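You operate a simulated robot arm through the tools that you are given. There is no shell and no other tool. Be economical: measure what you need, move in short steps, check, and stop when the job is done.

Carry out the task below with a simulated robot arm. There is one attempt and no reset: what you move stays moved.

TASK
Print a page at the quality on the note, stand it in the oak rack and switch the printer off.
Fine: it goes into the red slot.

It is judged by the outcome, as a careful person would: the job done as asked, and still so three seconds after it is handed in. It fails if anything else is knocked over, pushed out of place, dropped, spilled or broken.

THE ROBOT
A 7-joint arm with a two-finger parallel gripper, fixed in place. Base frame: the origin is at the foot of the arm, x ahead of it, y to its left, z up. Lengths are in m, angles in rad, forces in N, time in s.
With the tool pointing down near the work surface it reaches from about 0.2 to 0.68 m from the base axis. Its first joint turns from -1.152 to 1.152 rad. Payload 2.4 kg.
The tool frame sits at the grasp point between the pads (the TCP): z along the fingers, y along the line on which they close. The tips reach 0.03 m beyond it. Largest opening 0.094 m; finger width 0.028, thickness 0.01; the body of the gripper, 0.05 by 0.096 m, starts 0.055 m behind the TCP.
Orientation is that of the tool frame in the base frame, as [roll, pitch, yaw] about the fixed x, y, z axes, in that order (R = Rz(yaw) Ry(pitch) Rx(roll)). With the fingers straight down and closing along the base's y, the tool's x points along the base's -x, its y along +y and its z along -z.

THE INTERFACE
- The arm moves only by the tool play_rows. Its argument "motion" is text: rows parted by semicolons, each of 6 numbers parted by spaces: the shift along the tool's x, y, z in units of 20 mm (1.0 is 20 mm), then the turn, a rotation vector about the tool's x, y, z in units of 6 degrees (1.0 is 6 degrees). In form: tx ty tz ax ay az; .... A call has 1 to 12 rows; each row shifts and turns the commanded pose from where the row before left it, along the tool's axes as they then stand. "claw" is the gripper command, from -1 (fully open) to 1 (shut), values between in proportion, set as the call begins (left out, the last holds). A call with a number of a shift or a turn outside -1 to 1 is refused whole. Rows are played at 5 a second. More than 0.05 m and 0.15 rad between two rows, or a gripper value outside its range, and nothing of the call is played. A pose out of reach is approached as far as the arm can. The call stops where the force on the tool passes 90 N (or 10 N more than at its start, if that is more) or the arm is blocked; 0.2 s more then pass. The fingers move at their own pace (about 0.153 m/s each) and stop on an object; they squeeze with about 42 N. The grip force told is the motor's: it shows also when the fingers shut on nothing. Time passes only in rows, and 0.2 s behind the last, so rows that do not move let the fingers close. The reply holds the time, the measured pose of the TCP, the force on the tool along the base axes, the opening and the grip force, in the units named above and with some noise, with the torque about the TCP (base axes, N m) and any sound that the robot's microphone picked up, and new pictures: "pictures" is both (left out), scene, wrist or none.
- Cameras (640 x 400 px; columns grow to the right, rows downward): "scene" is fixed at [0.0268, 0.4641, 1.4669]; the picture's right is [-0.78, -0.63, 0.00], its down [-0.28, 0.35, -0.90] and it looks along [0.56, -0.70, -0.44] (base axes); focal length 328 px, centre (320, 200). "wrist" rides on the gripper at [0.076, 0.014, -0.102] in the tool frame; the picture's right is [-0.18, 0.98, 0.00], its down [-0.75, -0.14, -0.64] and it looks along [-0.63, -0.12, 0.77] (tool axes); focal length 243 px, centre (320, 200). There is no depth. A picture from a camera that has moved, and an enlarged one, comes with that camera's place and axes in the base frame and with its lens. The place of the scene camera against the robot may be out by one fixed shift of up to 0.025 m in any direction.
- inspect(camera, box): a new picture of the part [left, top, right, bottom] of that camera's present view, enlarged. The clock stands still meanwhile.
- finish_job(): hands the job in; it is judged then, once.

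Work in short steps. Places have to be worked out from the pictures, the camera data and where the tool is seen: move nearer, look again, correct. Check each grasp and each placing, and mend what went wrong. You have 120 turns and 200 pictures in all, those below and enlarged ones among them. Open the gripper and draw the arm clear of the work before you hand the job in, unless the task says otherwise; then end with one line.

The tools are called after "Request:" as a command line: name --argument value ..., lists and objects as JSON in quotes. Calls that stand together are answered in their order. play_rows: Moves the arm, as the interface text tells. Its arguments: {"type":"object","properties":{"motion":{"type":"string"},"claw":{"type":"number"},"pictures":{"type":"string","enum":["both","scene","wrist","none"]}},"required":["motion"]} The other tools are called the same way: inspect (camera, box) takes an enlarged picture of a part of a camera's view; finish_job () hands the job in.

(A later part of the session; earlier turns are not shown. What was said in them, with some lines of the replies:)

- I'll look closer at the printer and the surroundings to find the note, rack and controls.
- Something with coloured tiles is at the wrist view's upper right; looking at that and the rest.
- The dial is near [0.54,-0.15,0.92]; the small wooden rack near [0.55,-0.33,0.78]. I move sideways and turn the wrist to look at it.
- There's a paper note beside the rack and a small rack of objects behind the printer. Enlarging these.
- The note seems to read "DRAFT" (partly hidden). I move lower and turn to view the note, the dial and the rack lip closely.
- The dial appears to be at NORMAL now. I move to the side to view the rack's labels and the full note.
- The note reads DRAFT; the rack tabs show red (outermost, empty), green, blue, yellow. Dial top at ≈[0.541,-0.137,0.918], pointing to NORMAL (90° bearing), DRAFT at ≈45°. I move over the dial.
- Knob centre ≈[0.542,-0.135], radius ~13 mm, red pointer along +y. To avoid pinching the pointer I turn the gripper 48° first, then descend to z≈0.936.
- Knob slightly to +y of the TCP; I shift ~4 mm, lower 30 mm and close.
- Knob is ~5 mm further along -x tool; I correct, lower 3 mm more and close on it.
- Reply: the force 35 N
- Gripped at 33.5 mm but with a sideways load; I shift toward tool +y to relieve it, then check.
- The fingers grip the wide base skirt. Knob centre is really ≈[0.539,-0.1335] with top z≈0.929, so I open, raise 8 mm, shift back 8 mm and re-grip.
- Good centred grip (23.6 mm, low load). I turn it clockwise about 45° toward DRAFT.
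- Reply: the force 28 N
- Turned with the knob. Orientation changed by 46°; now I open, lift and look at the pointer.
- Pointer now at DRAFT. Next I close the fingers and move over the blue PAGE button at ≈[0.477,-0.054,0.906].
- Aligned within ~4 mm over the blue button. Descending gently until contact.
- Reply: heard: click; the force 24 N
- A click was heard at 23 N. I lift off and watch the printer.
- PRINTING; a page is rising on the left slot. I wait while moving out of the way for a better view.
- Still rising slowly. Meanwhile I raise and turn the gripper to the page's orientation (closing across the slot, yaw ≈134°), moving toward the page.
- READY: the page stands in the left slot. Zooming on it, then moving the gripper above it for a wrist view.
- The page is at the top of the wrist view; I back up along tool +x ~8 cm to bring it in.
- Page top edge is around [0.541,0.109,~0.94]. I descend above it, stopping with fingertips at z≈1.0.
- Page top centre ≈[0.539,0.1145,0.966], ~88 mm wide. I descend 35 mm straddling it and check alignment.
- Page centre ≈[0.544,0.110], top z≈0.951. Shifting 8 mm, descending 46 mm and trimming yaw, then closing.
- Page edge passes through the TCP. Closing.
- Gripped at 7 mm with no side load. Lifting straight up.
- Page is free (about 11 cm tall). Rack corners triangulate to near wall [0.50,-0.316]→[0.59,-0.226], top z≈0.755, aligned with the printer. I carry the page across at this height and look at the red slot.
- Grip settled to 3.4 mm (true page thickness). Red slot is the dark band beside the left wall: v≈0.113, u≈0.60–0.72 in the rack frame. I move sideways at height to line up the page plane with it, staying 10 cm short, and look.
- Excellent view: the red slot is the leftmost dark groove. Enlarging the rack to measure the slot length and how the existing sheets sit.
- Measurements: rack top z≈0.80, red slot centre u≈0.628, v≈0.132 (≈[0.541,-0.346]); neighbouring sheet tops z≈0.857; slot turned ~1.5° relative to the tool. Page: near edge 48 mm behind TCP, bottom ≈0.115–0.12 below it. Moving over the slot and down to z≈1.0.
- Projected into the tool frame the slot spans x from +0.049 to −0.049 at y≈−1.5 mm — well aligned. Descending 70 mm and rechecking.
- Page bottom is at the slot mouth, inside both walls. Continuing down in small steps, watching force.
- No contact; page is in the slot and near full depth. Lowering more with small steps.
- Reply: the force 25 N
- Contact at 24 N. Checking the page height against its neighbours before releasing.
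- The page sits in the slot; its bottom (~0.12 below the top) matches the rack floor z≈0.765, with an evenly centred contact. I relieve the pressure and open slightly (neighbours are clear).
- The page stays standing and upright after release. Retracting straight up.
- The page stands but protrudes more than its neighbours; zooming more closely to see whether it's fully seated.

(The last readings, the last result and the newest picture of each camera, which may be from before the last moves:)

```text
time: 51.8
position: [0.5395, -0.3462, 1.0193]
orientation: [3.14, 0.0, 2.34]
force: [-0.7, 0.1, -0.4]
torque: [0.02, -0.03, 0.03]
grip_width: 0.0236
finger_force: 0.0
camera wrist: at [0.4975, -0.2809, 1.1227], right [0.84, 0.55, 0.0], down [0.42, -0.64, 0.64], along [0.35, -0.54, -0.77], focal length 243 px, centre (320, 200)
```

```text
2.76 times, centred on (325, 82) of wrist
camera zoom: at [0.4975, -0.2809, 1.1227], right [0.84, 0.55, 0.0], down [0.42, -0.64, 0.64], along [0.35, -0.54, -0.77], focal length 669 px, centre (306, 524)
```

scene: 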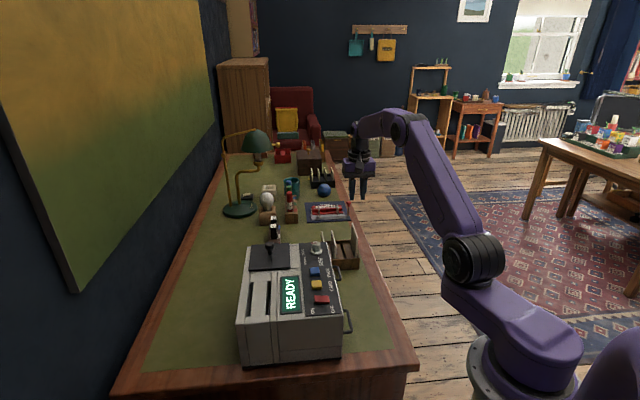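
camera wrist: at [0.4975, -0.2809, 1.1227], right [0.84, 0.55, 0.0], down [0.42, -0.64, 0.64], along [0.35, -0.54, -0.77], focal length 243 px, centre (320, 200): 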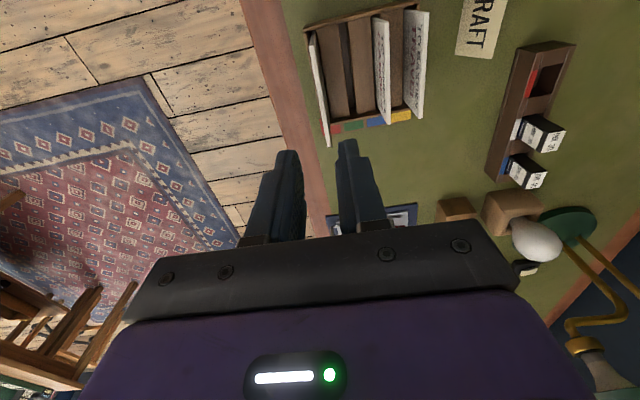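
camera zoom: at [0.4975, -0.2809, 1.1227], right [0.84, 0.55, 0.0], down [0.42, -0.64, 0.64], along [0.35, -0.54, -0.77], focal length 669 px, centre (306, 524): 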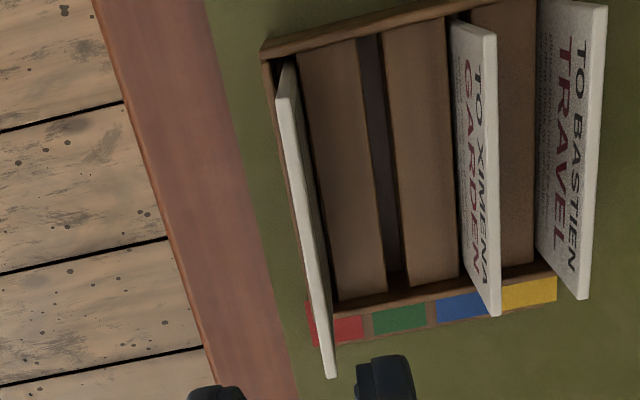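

The near edge is vertical, and page height (~0.12 from several views) minus protrusion (0.076) equals the rack depth (0.04): it is fully seated, just taller than the other sheets. Now on to the red power switch; moving to a viewing position behind it.

Request:
play_rows --motion "0.5 0 -1 0 0 0;1 0.33 -1 0 0 0;1 0.33 0 0 0 0;1 0.33 0 0 0 0;1 0.33 0 0 0 0;1 0.33 0 0 0 0;1 0.33 0 0 0 0;1 0.33 0 0 0 0;1 0.33 0 0 0 0;1 0.33 0 0 0 0;1 0.33 0 0 0 0;1 0.33 0 0 0 0" --claw 1 --pictures "none"

Request:
play_rows --motion "1 0.33 0 0 0 0;1 0.33 0 0 0 0;1 0.33 0 0 0 0;1 0.33 0 0 0 0;1 0.33 0 0 0 0;1 0.33 0 0 0 0;1 0.33 0 0 0 0;1 0.33 0 0 0 0;1 0.33 0 0 0 0;1 0.33 0 0 0 0;1 0.33 0 0 0 0"

Request:
inspect --camera "wrist" --box '[220, 60, 420, 230]'

Request:
inspect --camera "scene" --box '[300, 275, 350, 325]'

```text
time: 54.4
position: [0.432, -0.1293, 1.0593]
orientation: [-3.141, 0.0, 2.337]
force: [0.2, 0.3, -0.5]
torque: [-0.01, -0.01, 0.03]
grip_width: 0.0001
finger_force: 33.6
```

```text
time: 56.8
position: [0.3319, 0.0789, 1.0605]
orientation: [3.141, 0.0, 2.337]
force: [0.3, 0.1, 0.2]
torque: [0.0, 0.01, 0.0]
grip_width: 0.0
finger_force: 33.1
camera wrist: at [0.2901, 0.1453, 1.1633], right [0.83, 0.55, 0.0], down [0.42, -0.64, 0.64], along [0.35, -0.54, -0.77], focal length 243 px, centre (320, 200)
```

scene: 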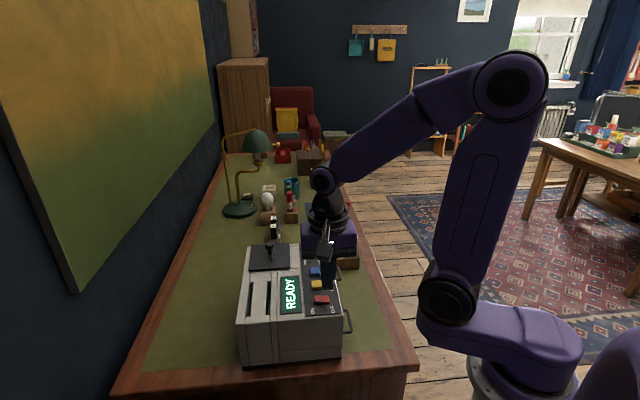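
wrist: 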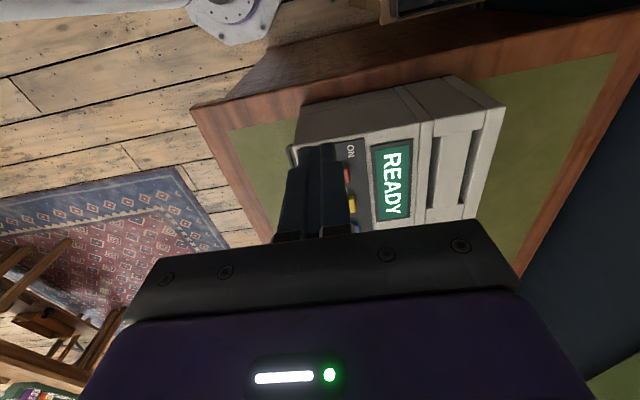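

```text
2.35 times, centred on (320, 145) of wrist
camera zoom: at [0.2901, 0.1453, 1.1633], right [0.83, 0.55, 0.0], down [0.42, -0.64, 0.64], along [0.35, -0.54, -0.77], focal length 571 px, centre (320, 329)
```

zoom: 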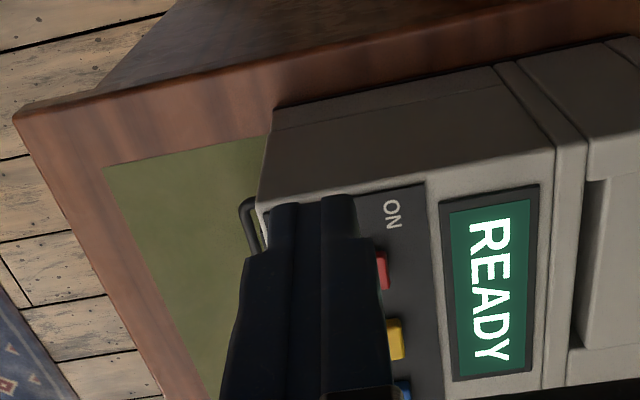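

```text
8.00 times, centred on (325, 300) of scene
camera zoom: at [0.0268, 0.4641, 1.4669], right [-0.78, -0.63, 0.0], down [-0.28, 0.35, -0.9], along [0.56, -0.7, -0.44], focal length 2624 px, centre (280, -600)
```

zoom: 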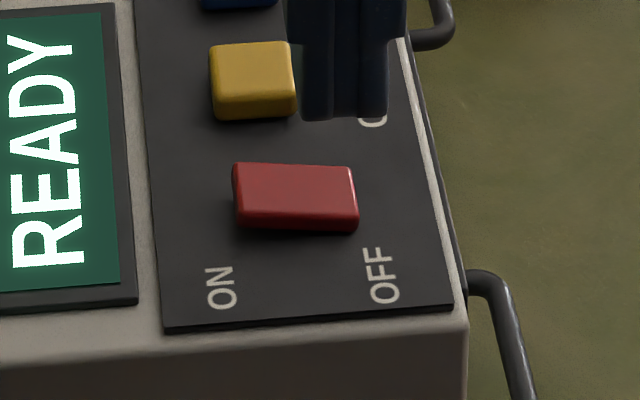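

The red rocker is at ≈[0.397,0.0075], OFF end toward −v. I position closed fingertips above the OFF half at ≈[0.3855,-0.0036].

Request:
play_rows --motion "-0.965 -0.19 0 0 0 0;-0.965 -0.19 0 0 0 0;-0.965 -0.19 0 0 0 0;-0.965 -0.19 0 0 0 0;-0.965 -0.19 0 0 0 0;0 0 0.9 0 0 0;0 0 0.9 0 0 0;0 0 0.9 0 0 0;0 0 0.9 0 0 0;0 0 0.9 0 0 0;0 0 0 0 0 0"

Request:
inspect --camera "scene" --box '[295, 265, 355, 325]'

Request:
inspect --camera "wrist" --box '[220, 50, 420, 220]'

```text
time: 59.2
position: [0.3853, -0.0043, 0.9699]
orientation: [-3.142, -0.002, 2.339]
force: [1.1, 0.6, 0.6]
torque: [-0.02, 0.0, 0.01]
grip_width: 0.0002
finger_force: 32.7
camera wrist: at [0.3432, 0.0615, 1.0728], right [0.84, 0.55, 0.0], down [0.42, -0.64, 0.64], along [0.35, -0.54, -0.77], focal length 243 px, centre (320, 200)
```

scene: 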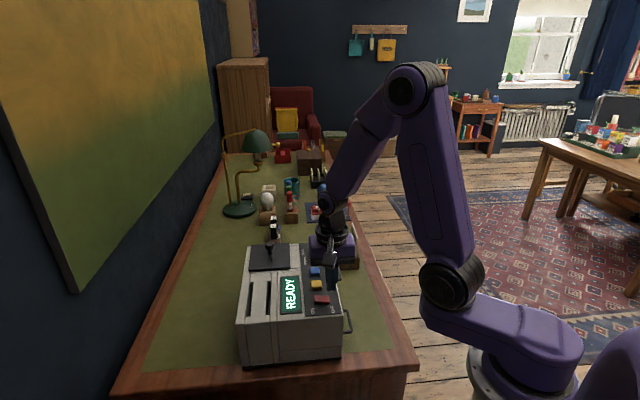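
wrist: 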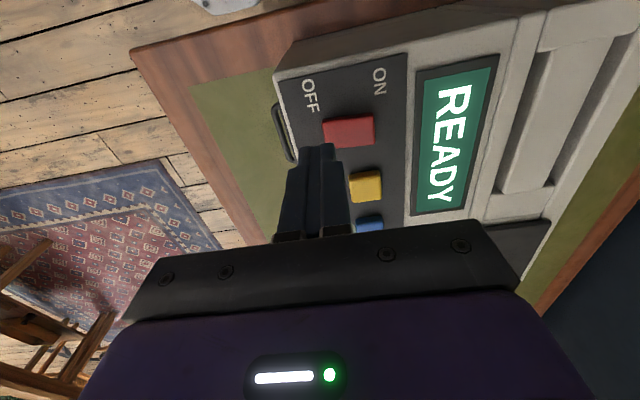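

```text
6.67 times, centred on (325, 295) of scene
camera zoom: at [0.0268, 0.4641, 1.4669], right [-0.78, -0.63, 0.0], down [-0.28, 0.35, -0.9], along [0.56, -0.7, -0.44], focal length 2187 px, centre (287, -433)
```

zoom: 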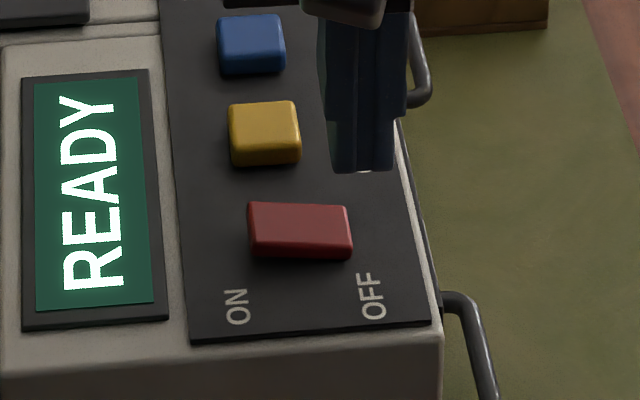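

```text
2.35 times, centred on (320, 135) of wrist
camera zoom: at [0.3432, 0.0615, 1.0728], right [0.84, 0.55, 0.0], down [0.42, -0.64, 0.64], along [0.35, -0.54, -0.77], focal length 571 px, centre (320, 353)
```

zoom: 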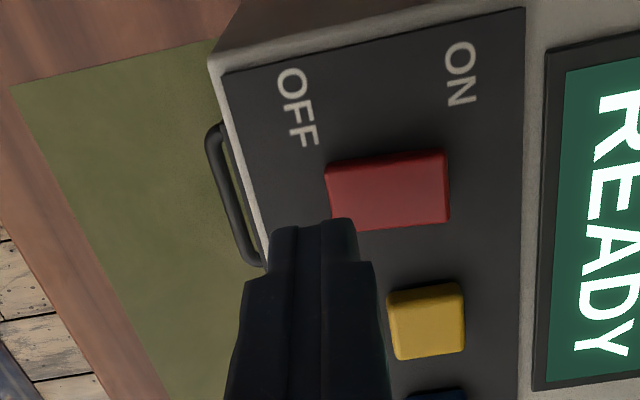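

In the tool frame the rocker spans y = +2…+38 mm, so I shift +8 mm and press down on the OFF half gently.

Request:
play_rows --motion "0 0.4 0 0 0 0;0 0 0.6 0 0 0;0 0 0.5 0 0 0;0 0 0.2 0 0 0;0 0 0.2 0 0 0" --pictures "none"

Request:
inspect --camera "scene" --box '[270, 265, 355, 325]'

```text
time: 60.4
position: [0.3919, 0.0003, 0.9418]
orientation: [3.139, 0.004, 2.339]
force: [-19.4, 0.6, 87.0]
torque: [0.75, 0.17, 0.15]
grip_width: 0.0002
finger_force: 33.0
```

```text
6.67 times, centred on (312, 295) of scene
camera zoom: at [0.0251, 0.4641, 1.467], right [-0.78, -0.63, 0.0], down [-0.28, 0.35, -0.9], along [0.56, -0.7, -0.44], focal length 2187 px, centre (370, -433)
```

zoom: 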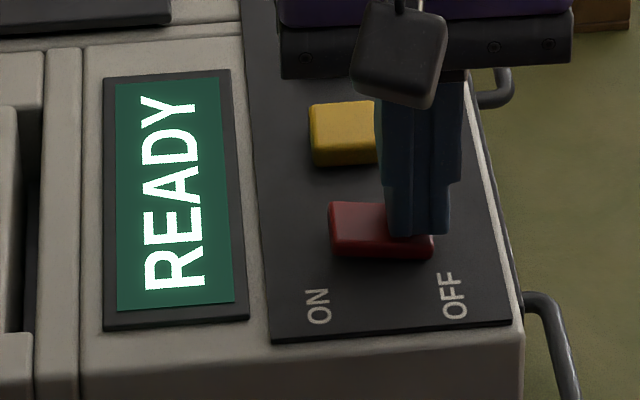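

87 N and no click – too stiff; I lift straight away and re-examine the rocker's tilt.

Request:
play_rows --motion "0 0 -1 0 0 0;0 0 -1 0 0 0;0.3 -1 -0.5 0 0 0;0.3 -1 0 0 0 0;1 -1 0 0 0 0;1 -1 0 0 0 0;1 0 0 0 0 0"

Request:
inspect --camera "scene" --box '[305, 285, 345, 320]'

Request:
inspect --camera "wrist" --box '[300, 60, 440, 200]'

```text
time: 62.0
position: [0.282, -0.0014, 0.9906]
orientation: [-3.14, 0.0, 2.343]
force: [0.3, 0.0, 0.0]
torque: [0.03, 0.02, -0.04]
grip_width: 0.0001
finger_force: 33.1
camera wrist: at [0.2408, 0.0637, 1.0928], right [0.83, 0.55, 0.0], down [0.42, -0.64, 0.64], along [0.35, -0.53, -0.77], focal length 243 px, centre (320, 200)
```

scene: 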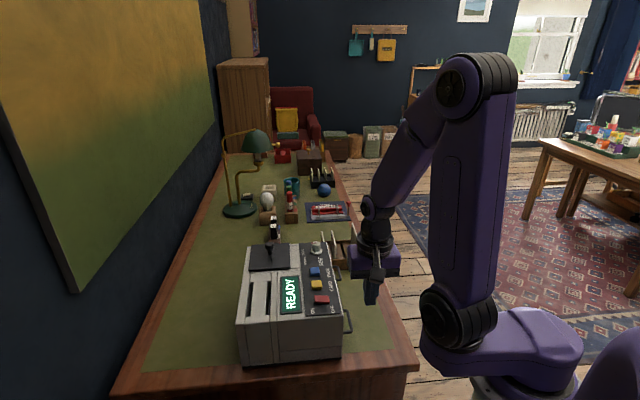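
wrist: 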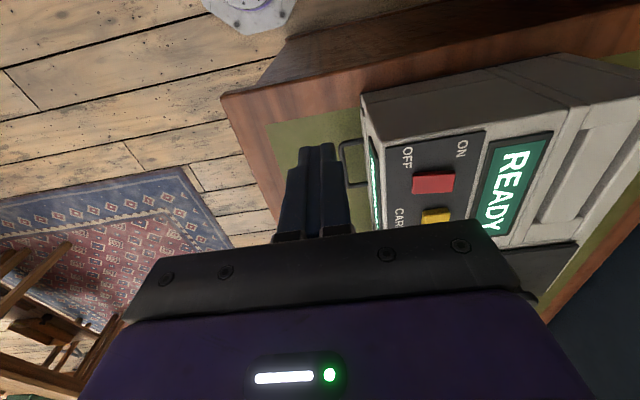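

```text
11.43 times, centred on (325, 302) of scene
camera zoom: at [0.0268, 0.4641, 1.4669], right [-0.78, -0.63, 0.0], down [-0.28, 0.35, -0.9], along [0.56, -0.7, -0.44], focal length 3749 px, centre (263, -971)
```

zoom: 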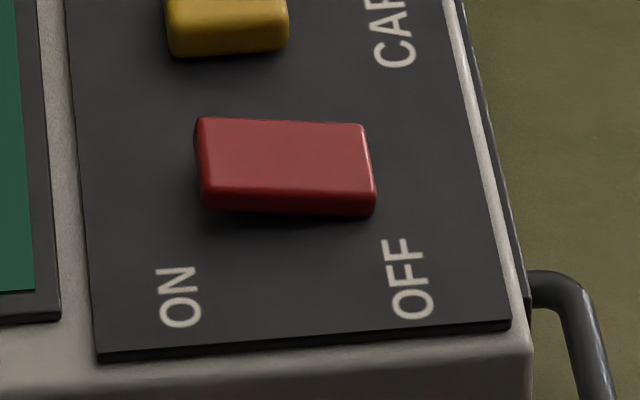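

```text
2.86 times, centred on (370, 130) of wrist
camera zoom: at [0.2408, 0.0637, 1.0928], right [0.83, 0.55, 0.0], down [0.42, -0.64, 0.64], along [0.35, -0.53, -0.77], focal length 693 px, centre (177, 400)
```

zoom: 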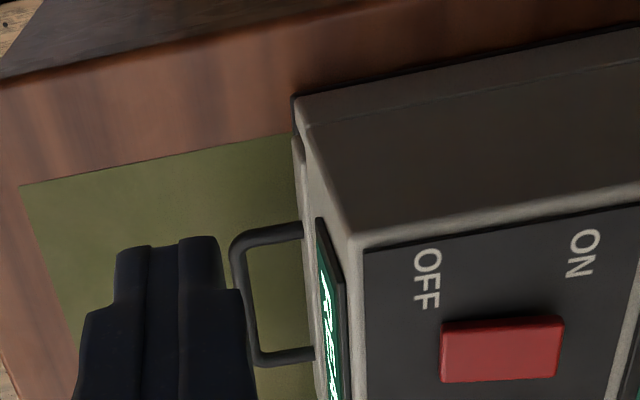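

The rocker's ON end stands raised and the OFF end is already down (as it was before), so the only travel is pressing the raised end. I move above the ON end at ≈[0.409,0.0186].

Request:
play_rows --motion "-0.617 0.875 0 0 0 0;-0.617 0.875 0 0 0 0;-0.617 0.875 0 0 0 0;-0.617 0.875 0 0 0 0;-0.617 0.875 0 0 0 0;-0.617 0.875 0 0 0 0;0 0 0.7 0 0 0;0 0 0.6 0 0 0"

Request:
inspect --camera "wrist" --box '[240, 60, 400, 220]'

Request:
inspect --camera "scene" --box '[295, 265, 355, 325]'

```text
time: 63.8
position: [0.4085, 0.0162, 0.9638]
orientation: [3.141, -0.001, 2.339]
force: [-0.2, 0.2, 0.0]
torque: [0.01, 0.01, 0.01]
grip_width: 0.0
finger_force: 32.9
camera wrist: at [0.3687, 0.0829, 1.067], right [0.84, 0.55, 0.0], down [0.42, -0.64, 0.64], along [0.35, -0.54, -0.77], focal length 243 px, centre (320, 200)
```

scene: 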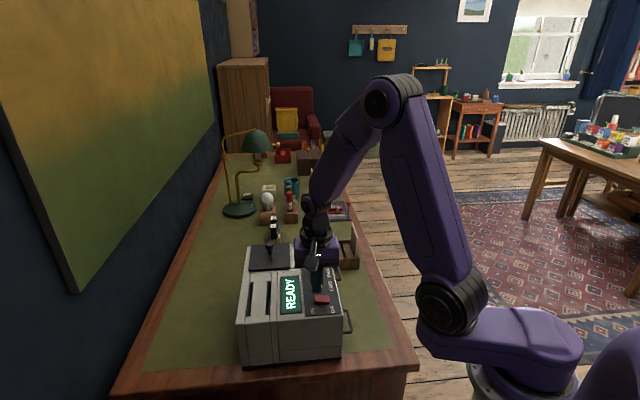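
wrist: 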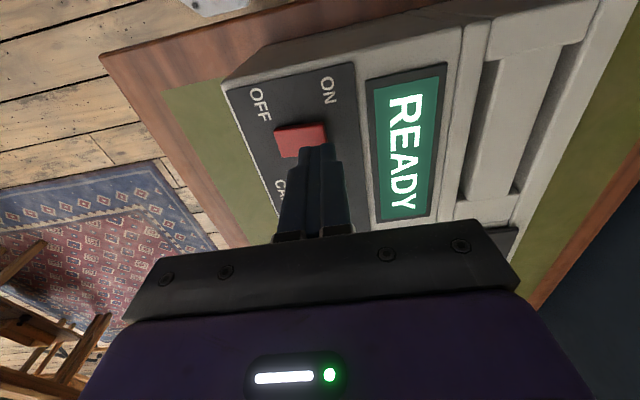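

```text
2.50 times, centred on (320, 140) of wrist
camera zoom: at [0.3687, 0.0829, 1.067], right [0.84, 0.55, 0.0], down [0.42, -0.64, 0.64], along [0.35, -0.54, -0.77], focal length 606 px, centre (320, 350)
```

zoom: 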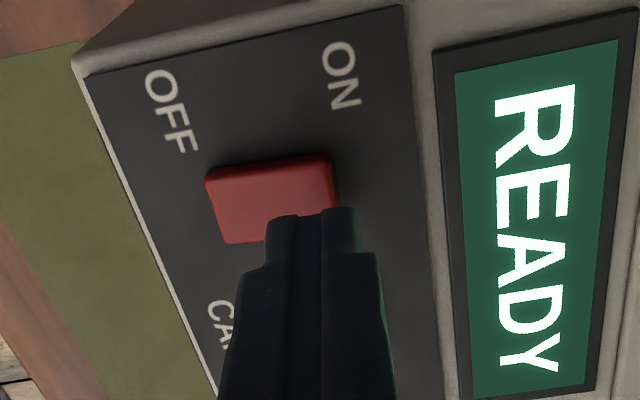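

```text
6.67 times, centred on (325, 295) of scene
camera zoom: at [0.0268, 0.4641, 1.4669], right [-0.78, -0.63, 0.0], down [-0.28, 0.35, -0.9], along [0.56, -0.7, -0.44], focal length 2187 px, centre (287, -433)
```

zoom: 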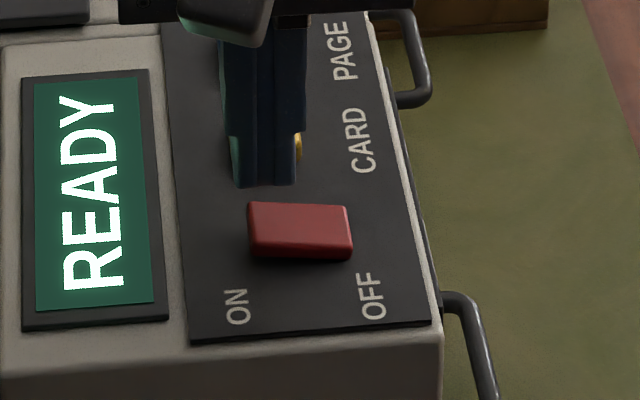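

Fingertips cover the raised ON half. Pressing gently.

Request:
play_rows --motion "0 0 0.6 0 0 0;0 0 0.3 0 0 0;0 0 0.15 0 0 0;0 0 0.15 0 0 0" --pictures "none"

Request:
inspect --camera "scene" --box '[270, 265, 355, 325]'

```text
time: 64.8
position: [0.411, 0.0172, 0.9425]
orientation: [3.138, 0.005, 2.338]
force: [-8.1, 5.5, 62.0]
torque: [-0.09, 0.77, -0.06]
grip_width: 0.0003
finger_force: 33.1
```

```text
6.67 times, centred on (312, 295) of scene
camera zoom: at [0.0258, 0.4643, 1.4669], right [-0.78, -0.63, 0.0], down [-0.28, 0.35, -0.9], along [0.56, -0.7, -0.44], focal length 2187 px, centre (370, -433)
```

zoom: 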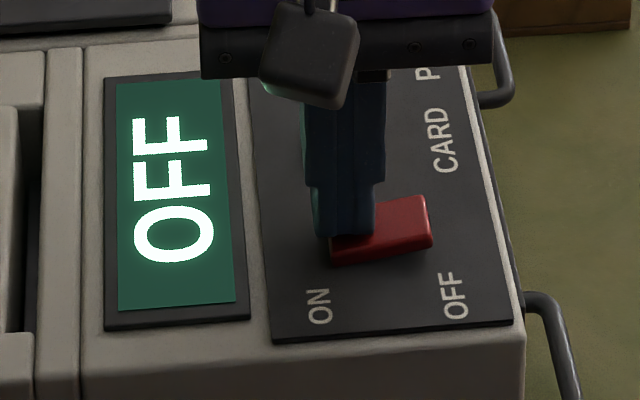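

The display now shows OFF and the rocker has flipped. Lifting off and drawing the arm clear.

Request:
play_rows --motion "0 0 -1 0 0 0;0 0 -1 0 0 0;0 0 -1 0 0 0;0 0 -1 0 0 0;0 0 -1 0 0 0;0 0 -1 0 0 0;0 0 -1 0 0 0;0 0 -1 0 0 0;0 -0.5 -1 0 0 0;0 -0.5 0 0 0 0;0 -0.5 0 0 0 0;0 -0.5 0 0 0 0" --claw -1

Request:
inspect --camera "scene" --box '[225, 210, 385, 370]'

Request:
inspect --camera "scene" --box '[320, 210, 380, 275]'

```text
time: 67.4
position: [0.3804, -0.0122, 1.1207]
orientation: [3.139, -0.001, 2.339]
force: [1.1, 1.4, 0.2]
torque: [-0.02, 0.0, -0.03]
grip_width: 0.0937
finger_force: 0.1
camera wrist: at [0.3393, 0.0548, 1.2232], right [0.84, 0.55, 0.0], down [0.42, -0.64, 0.64], along [0.35, -0.54, -0.77], focal length 243 px, centre (320, 200)
```

scene: 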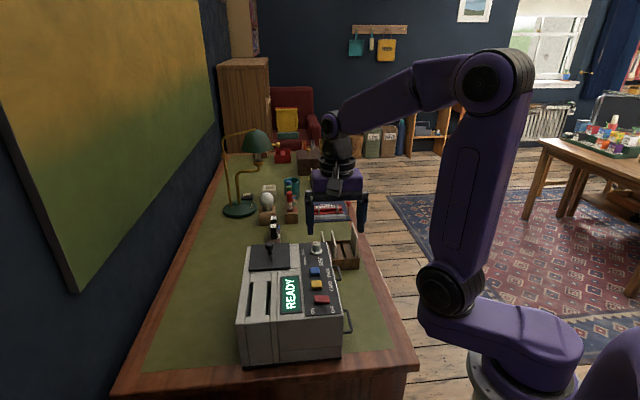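
wrist: 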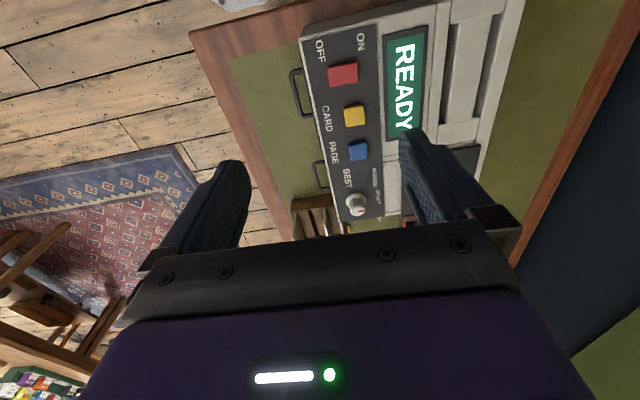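

```text
2.50 times, centred on (305, 290) of scene
camera zoom: at [0.0268, 0.4641, 1.4669], right [-0.78, -0.63, 0.0], down [-0.28, 0.35, -0.9], along [0.56, -0.7, -0.44], focal length 820 px, centre (358, -25)
```

zoom: 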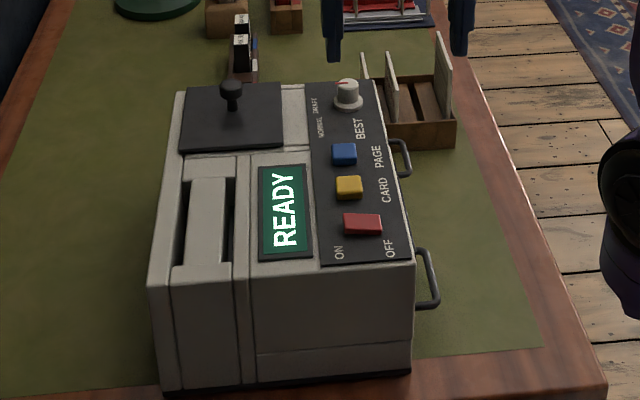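

```text
6.15 times, centred on (350, 242) of scene
camera zoom: at [0.0268, 0.4641, 1.4669], right [-0.78, -0.63, 0.0], down [-0.28, 0.35, -0.9], along [0.56, -0.7, -0.44], focal length 2019 px, centre (135, -62)
```

zoom: 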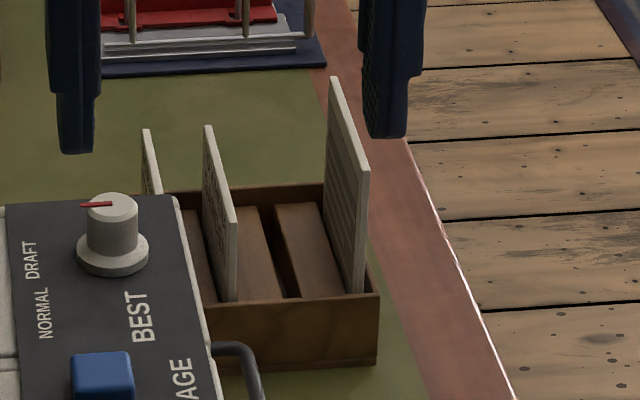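

It flipped back: I opened the fingers as the lift began, so a finger swept the raised OFF end down again. I repeat the press with fingers shut and will lift before opening.

Request:
play_rows --motion "0 1 0 0 0 0;0 1 0 0 0 0;0 0 1 0 0 0;0 0 1 0 0 0;0 0 1 0 0 0;0 0 1 0 0 0;0 0 1 0 0 0;0 0 1 0 0 0;0 0 1 0 0 0;0 0 0.8 0 0 0;0 0 0 0 0 0" --claw 1 --pictures "none"

Request:
inspect --camera "wrist" --box '[240, 60, 400, 220]'

```text
time: 69.8
position: [0.4099, 0.0171, 0.9643]
orientation: [-3.142, 0.001, 2.34]
force: [-0.6, 0.4, -0.3]
torque: [-0.03, -0.03, -0.01]
grip_width: 0.0001
finger_force: 33.1
```

```text
2.50 times, centred on (320, 140) of wrist
camera zoom: at [0.3684, 0.0834, 1.0668], right [0.84, 0.55, 0.0], down [0.42, -0.64, 0.64], along [0.35, -0.54, -0.77], focal length 606 px, centre (320, 350)
```

zoom: 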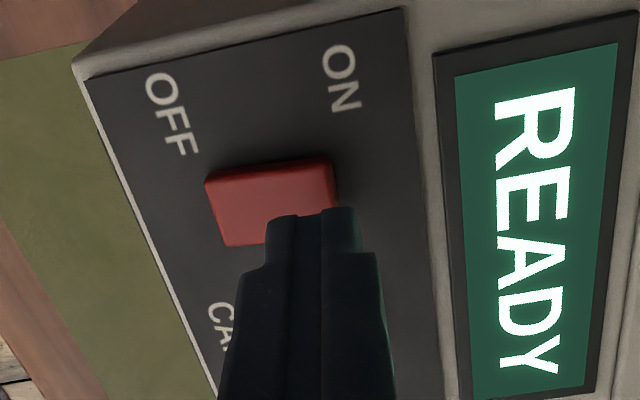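

Same pose as before; pressing, then lifting with the fingers still shut.

Request:
play_rows --motion "0 0.05 0.6 0 0 0;0 0 0.3 0 0 0;0 0 0.15 0 0 0;0 0 0.15 0 0 0" --pictures "none"

Request:
play_rows --motion "0 0 -1 0 0 0;0 0 -1 0 0 0;0 0 -1 0 0 0;0 0 0 0 0 0" --pictures "scene"

Request:
inspect --camera "scene" --box '[270, 265, 355, 325]'

```text
time: 70.8
position: [0.4125, 0.0177, 0.9416]
orientation: [3.137, 0.004, 2.339]
force: [-6.9, 5.4, 63.0]
torque: [-0.09, 0.72, -0.1]
grip_width: 0.0
finger_force: 32.9
```

```text
time: 71.8
position: [0.4099, 0.0177, 0.9999]
orientation: [-3.141, -0.001, 2.339]
force: [-0.3, 0.5, 0.0]
torque: [-0.03, 0.06, -0.01]
grip_width: 0.0003
finger_force: 33.0
```

scene: 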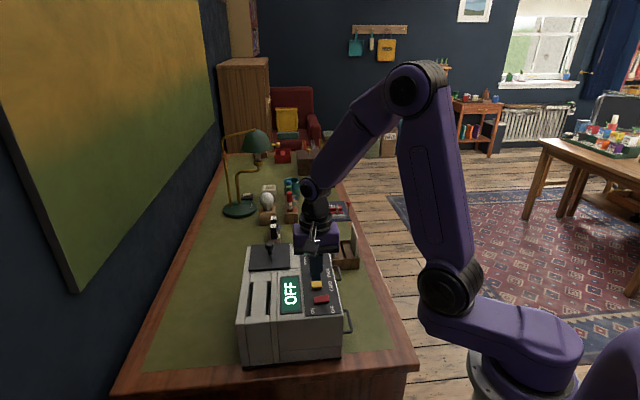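

```text
6.67 times, centred on (312, 295) of scene
camera zoom: at [0.0268, 0.4641, 1.4669], right [-0.78, -0.63, 0.0], down [-0.28, 0.35, -0.9], along [0.56, -0.7, -0.44], focal length 2187 px, centre (370, -433)
```

zoom: 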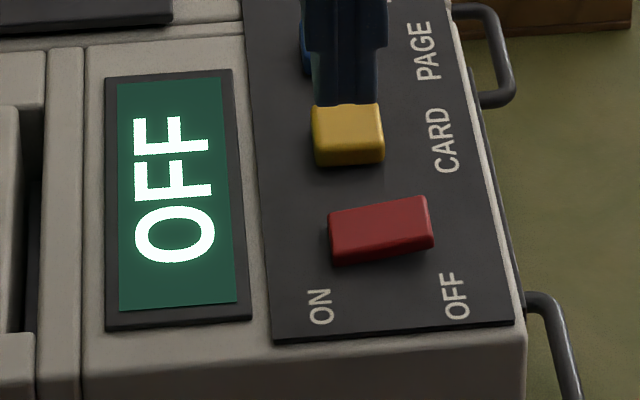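

Display reads OFF and stays with the rocker flipped. Raising further, then opening the gripper well clear.

Request:
play_rows --motion "0 0 -1 0 0 0;0 0 -1 0 0 0;0 0 -1 0 0 0;0 0 -1 0 0 0;0 0 -1 0 0 0;0 0 -1 0 0 0;0 0 -1 0 0 0;0 -0.5 0 0 0 0" --pictures "none"

Request:
play_rows --motion "0 0 -0.5 0 0 0;0 0 0 0 0 0;0 0 0 0 0 0" --claw -1 --pictures "scene"

Request:
inspect --camera "scene" --box '[225, 200, 385, 340]'

```text
time: 73.6
position: [0.4033, 0.0104, 1.1408]
orientation: [-3.141, 0.0, 2.339]
force: [0.8, -0.7, -0.2]
torque: [-0.01, 0.02, -0.02]
grip_width: 0.0
finger_force: 33.3
```

```text
time: 74.4
position: [0.4039, 0.0104, 1.15]
orientation: [-3.141, -0.001, 2.338]
force: [0.6, -0.5, 0.1]
torque: [-0.01, -0.02, -0.01]
grip_width: 0.094
finger_force: 0.0
```

scene: 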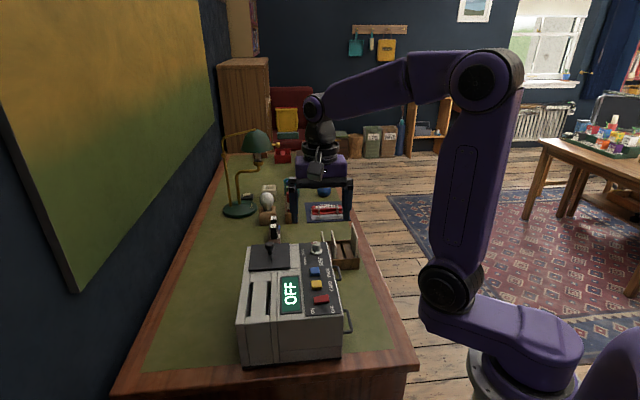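

```text
2.86 times, centred on (305, 270) of scene
camera zoom: at [0.0268, 0.4641, 1.4669], right [-0.78, -0.63, 0.0], down [-0.28, 0.35, -0.9], along [0.56, -0.7, -0.44], focal length 937 px, centre (363, 0)
```

zoom: 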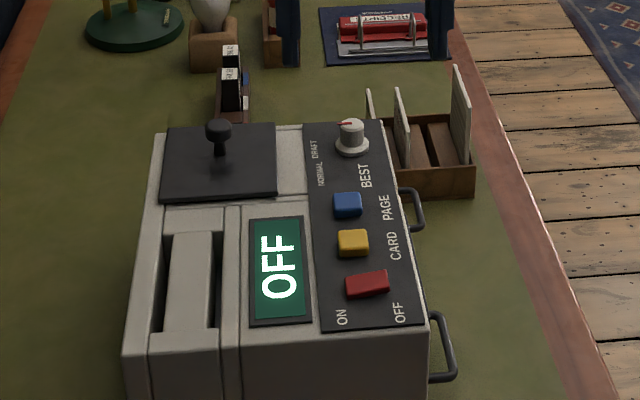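

The printer shows OFF, the DRAFT page stands in the red slot, nothing else is disturbed and the arm is clear with the gripper open. Handing in.

Request:
finish_job

```text
The job is handed in.
```

I set the dial to DRAFT as the note says and printed the page. It now stands in the red slot of the oak rack, and the printer is switched off with its display reading OFF.
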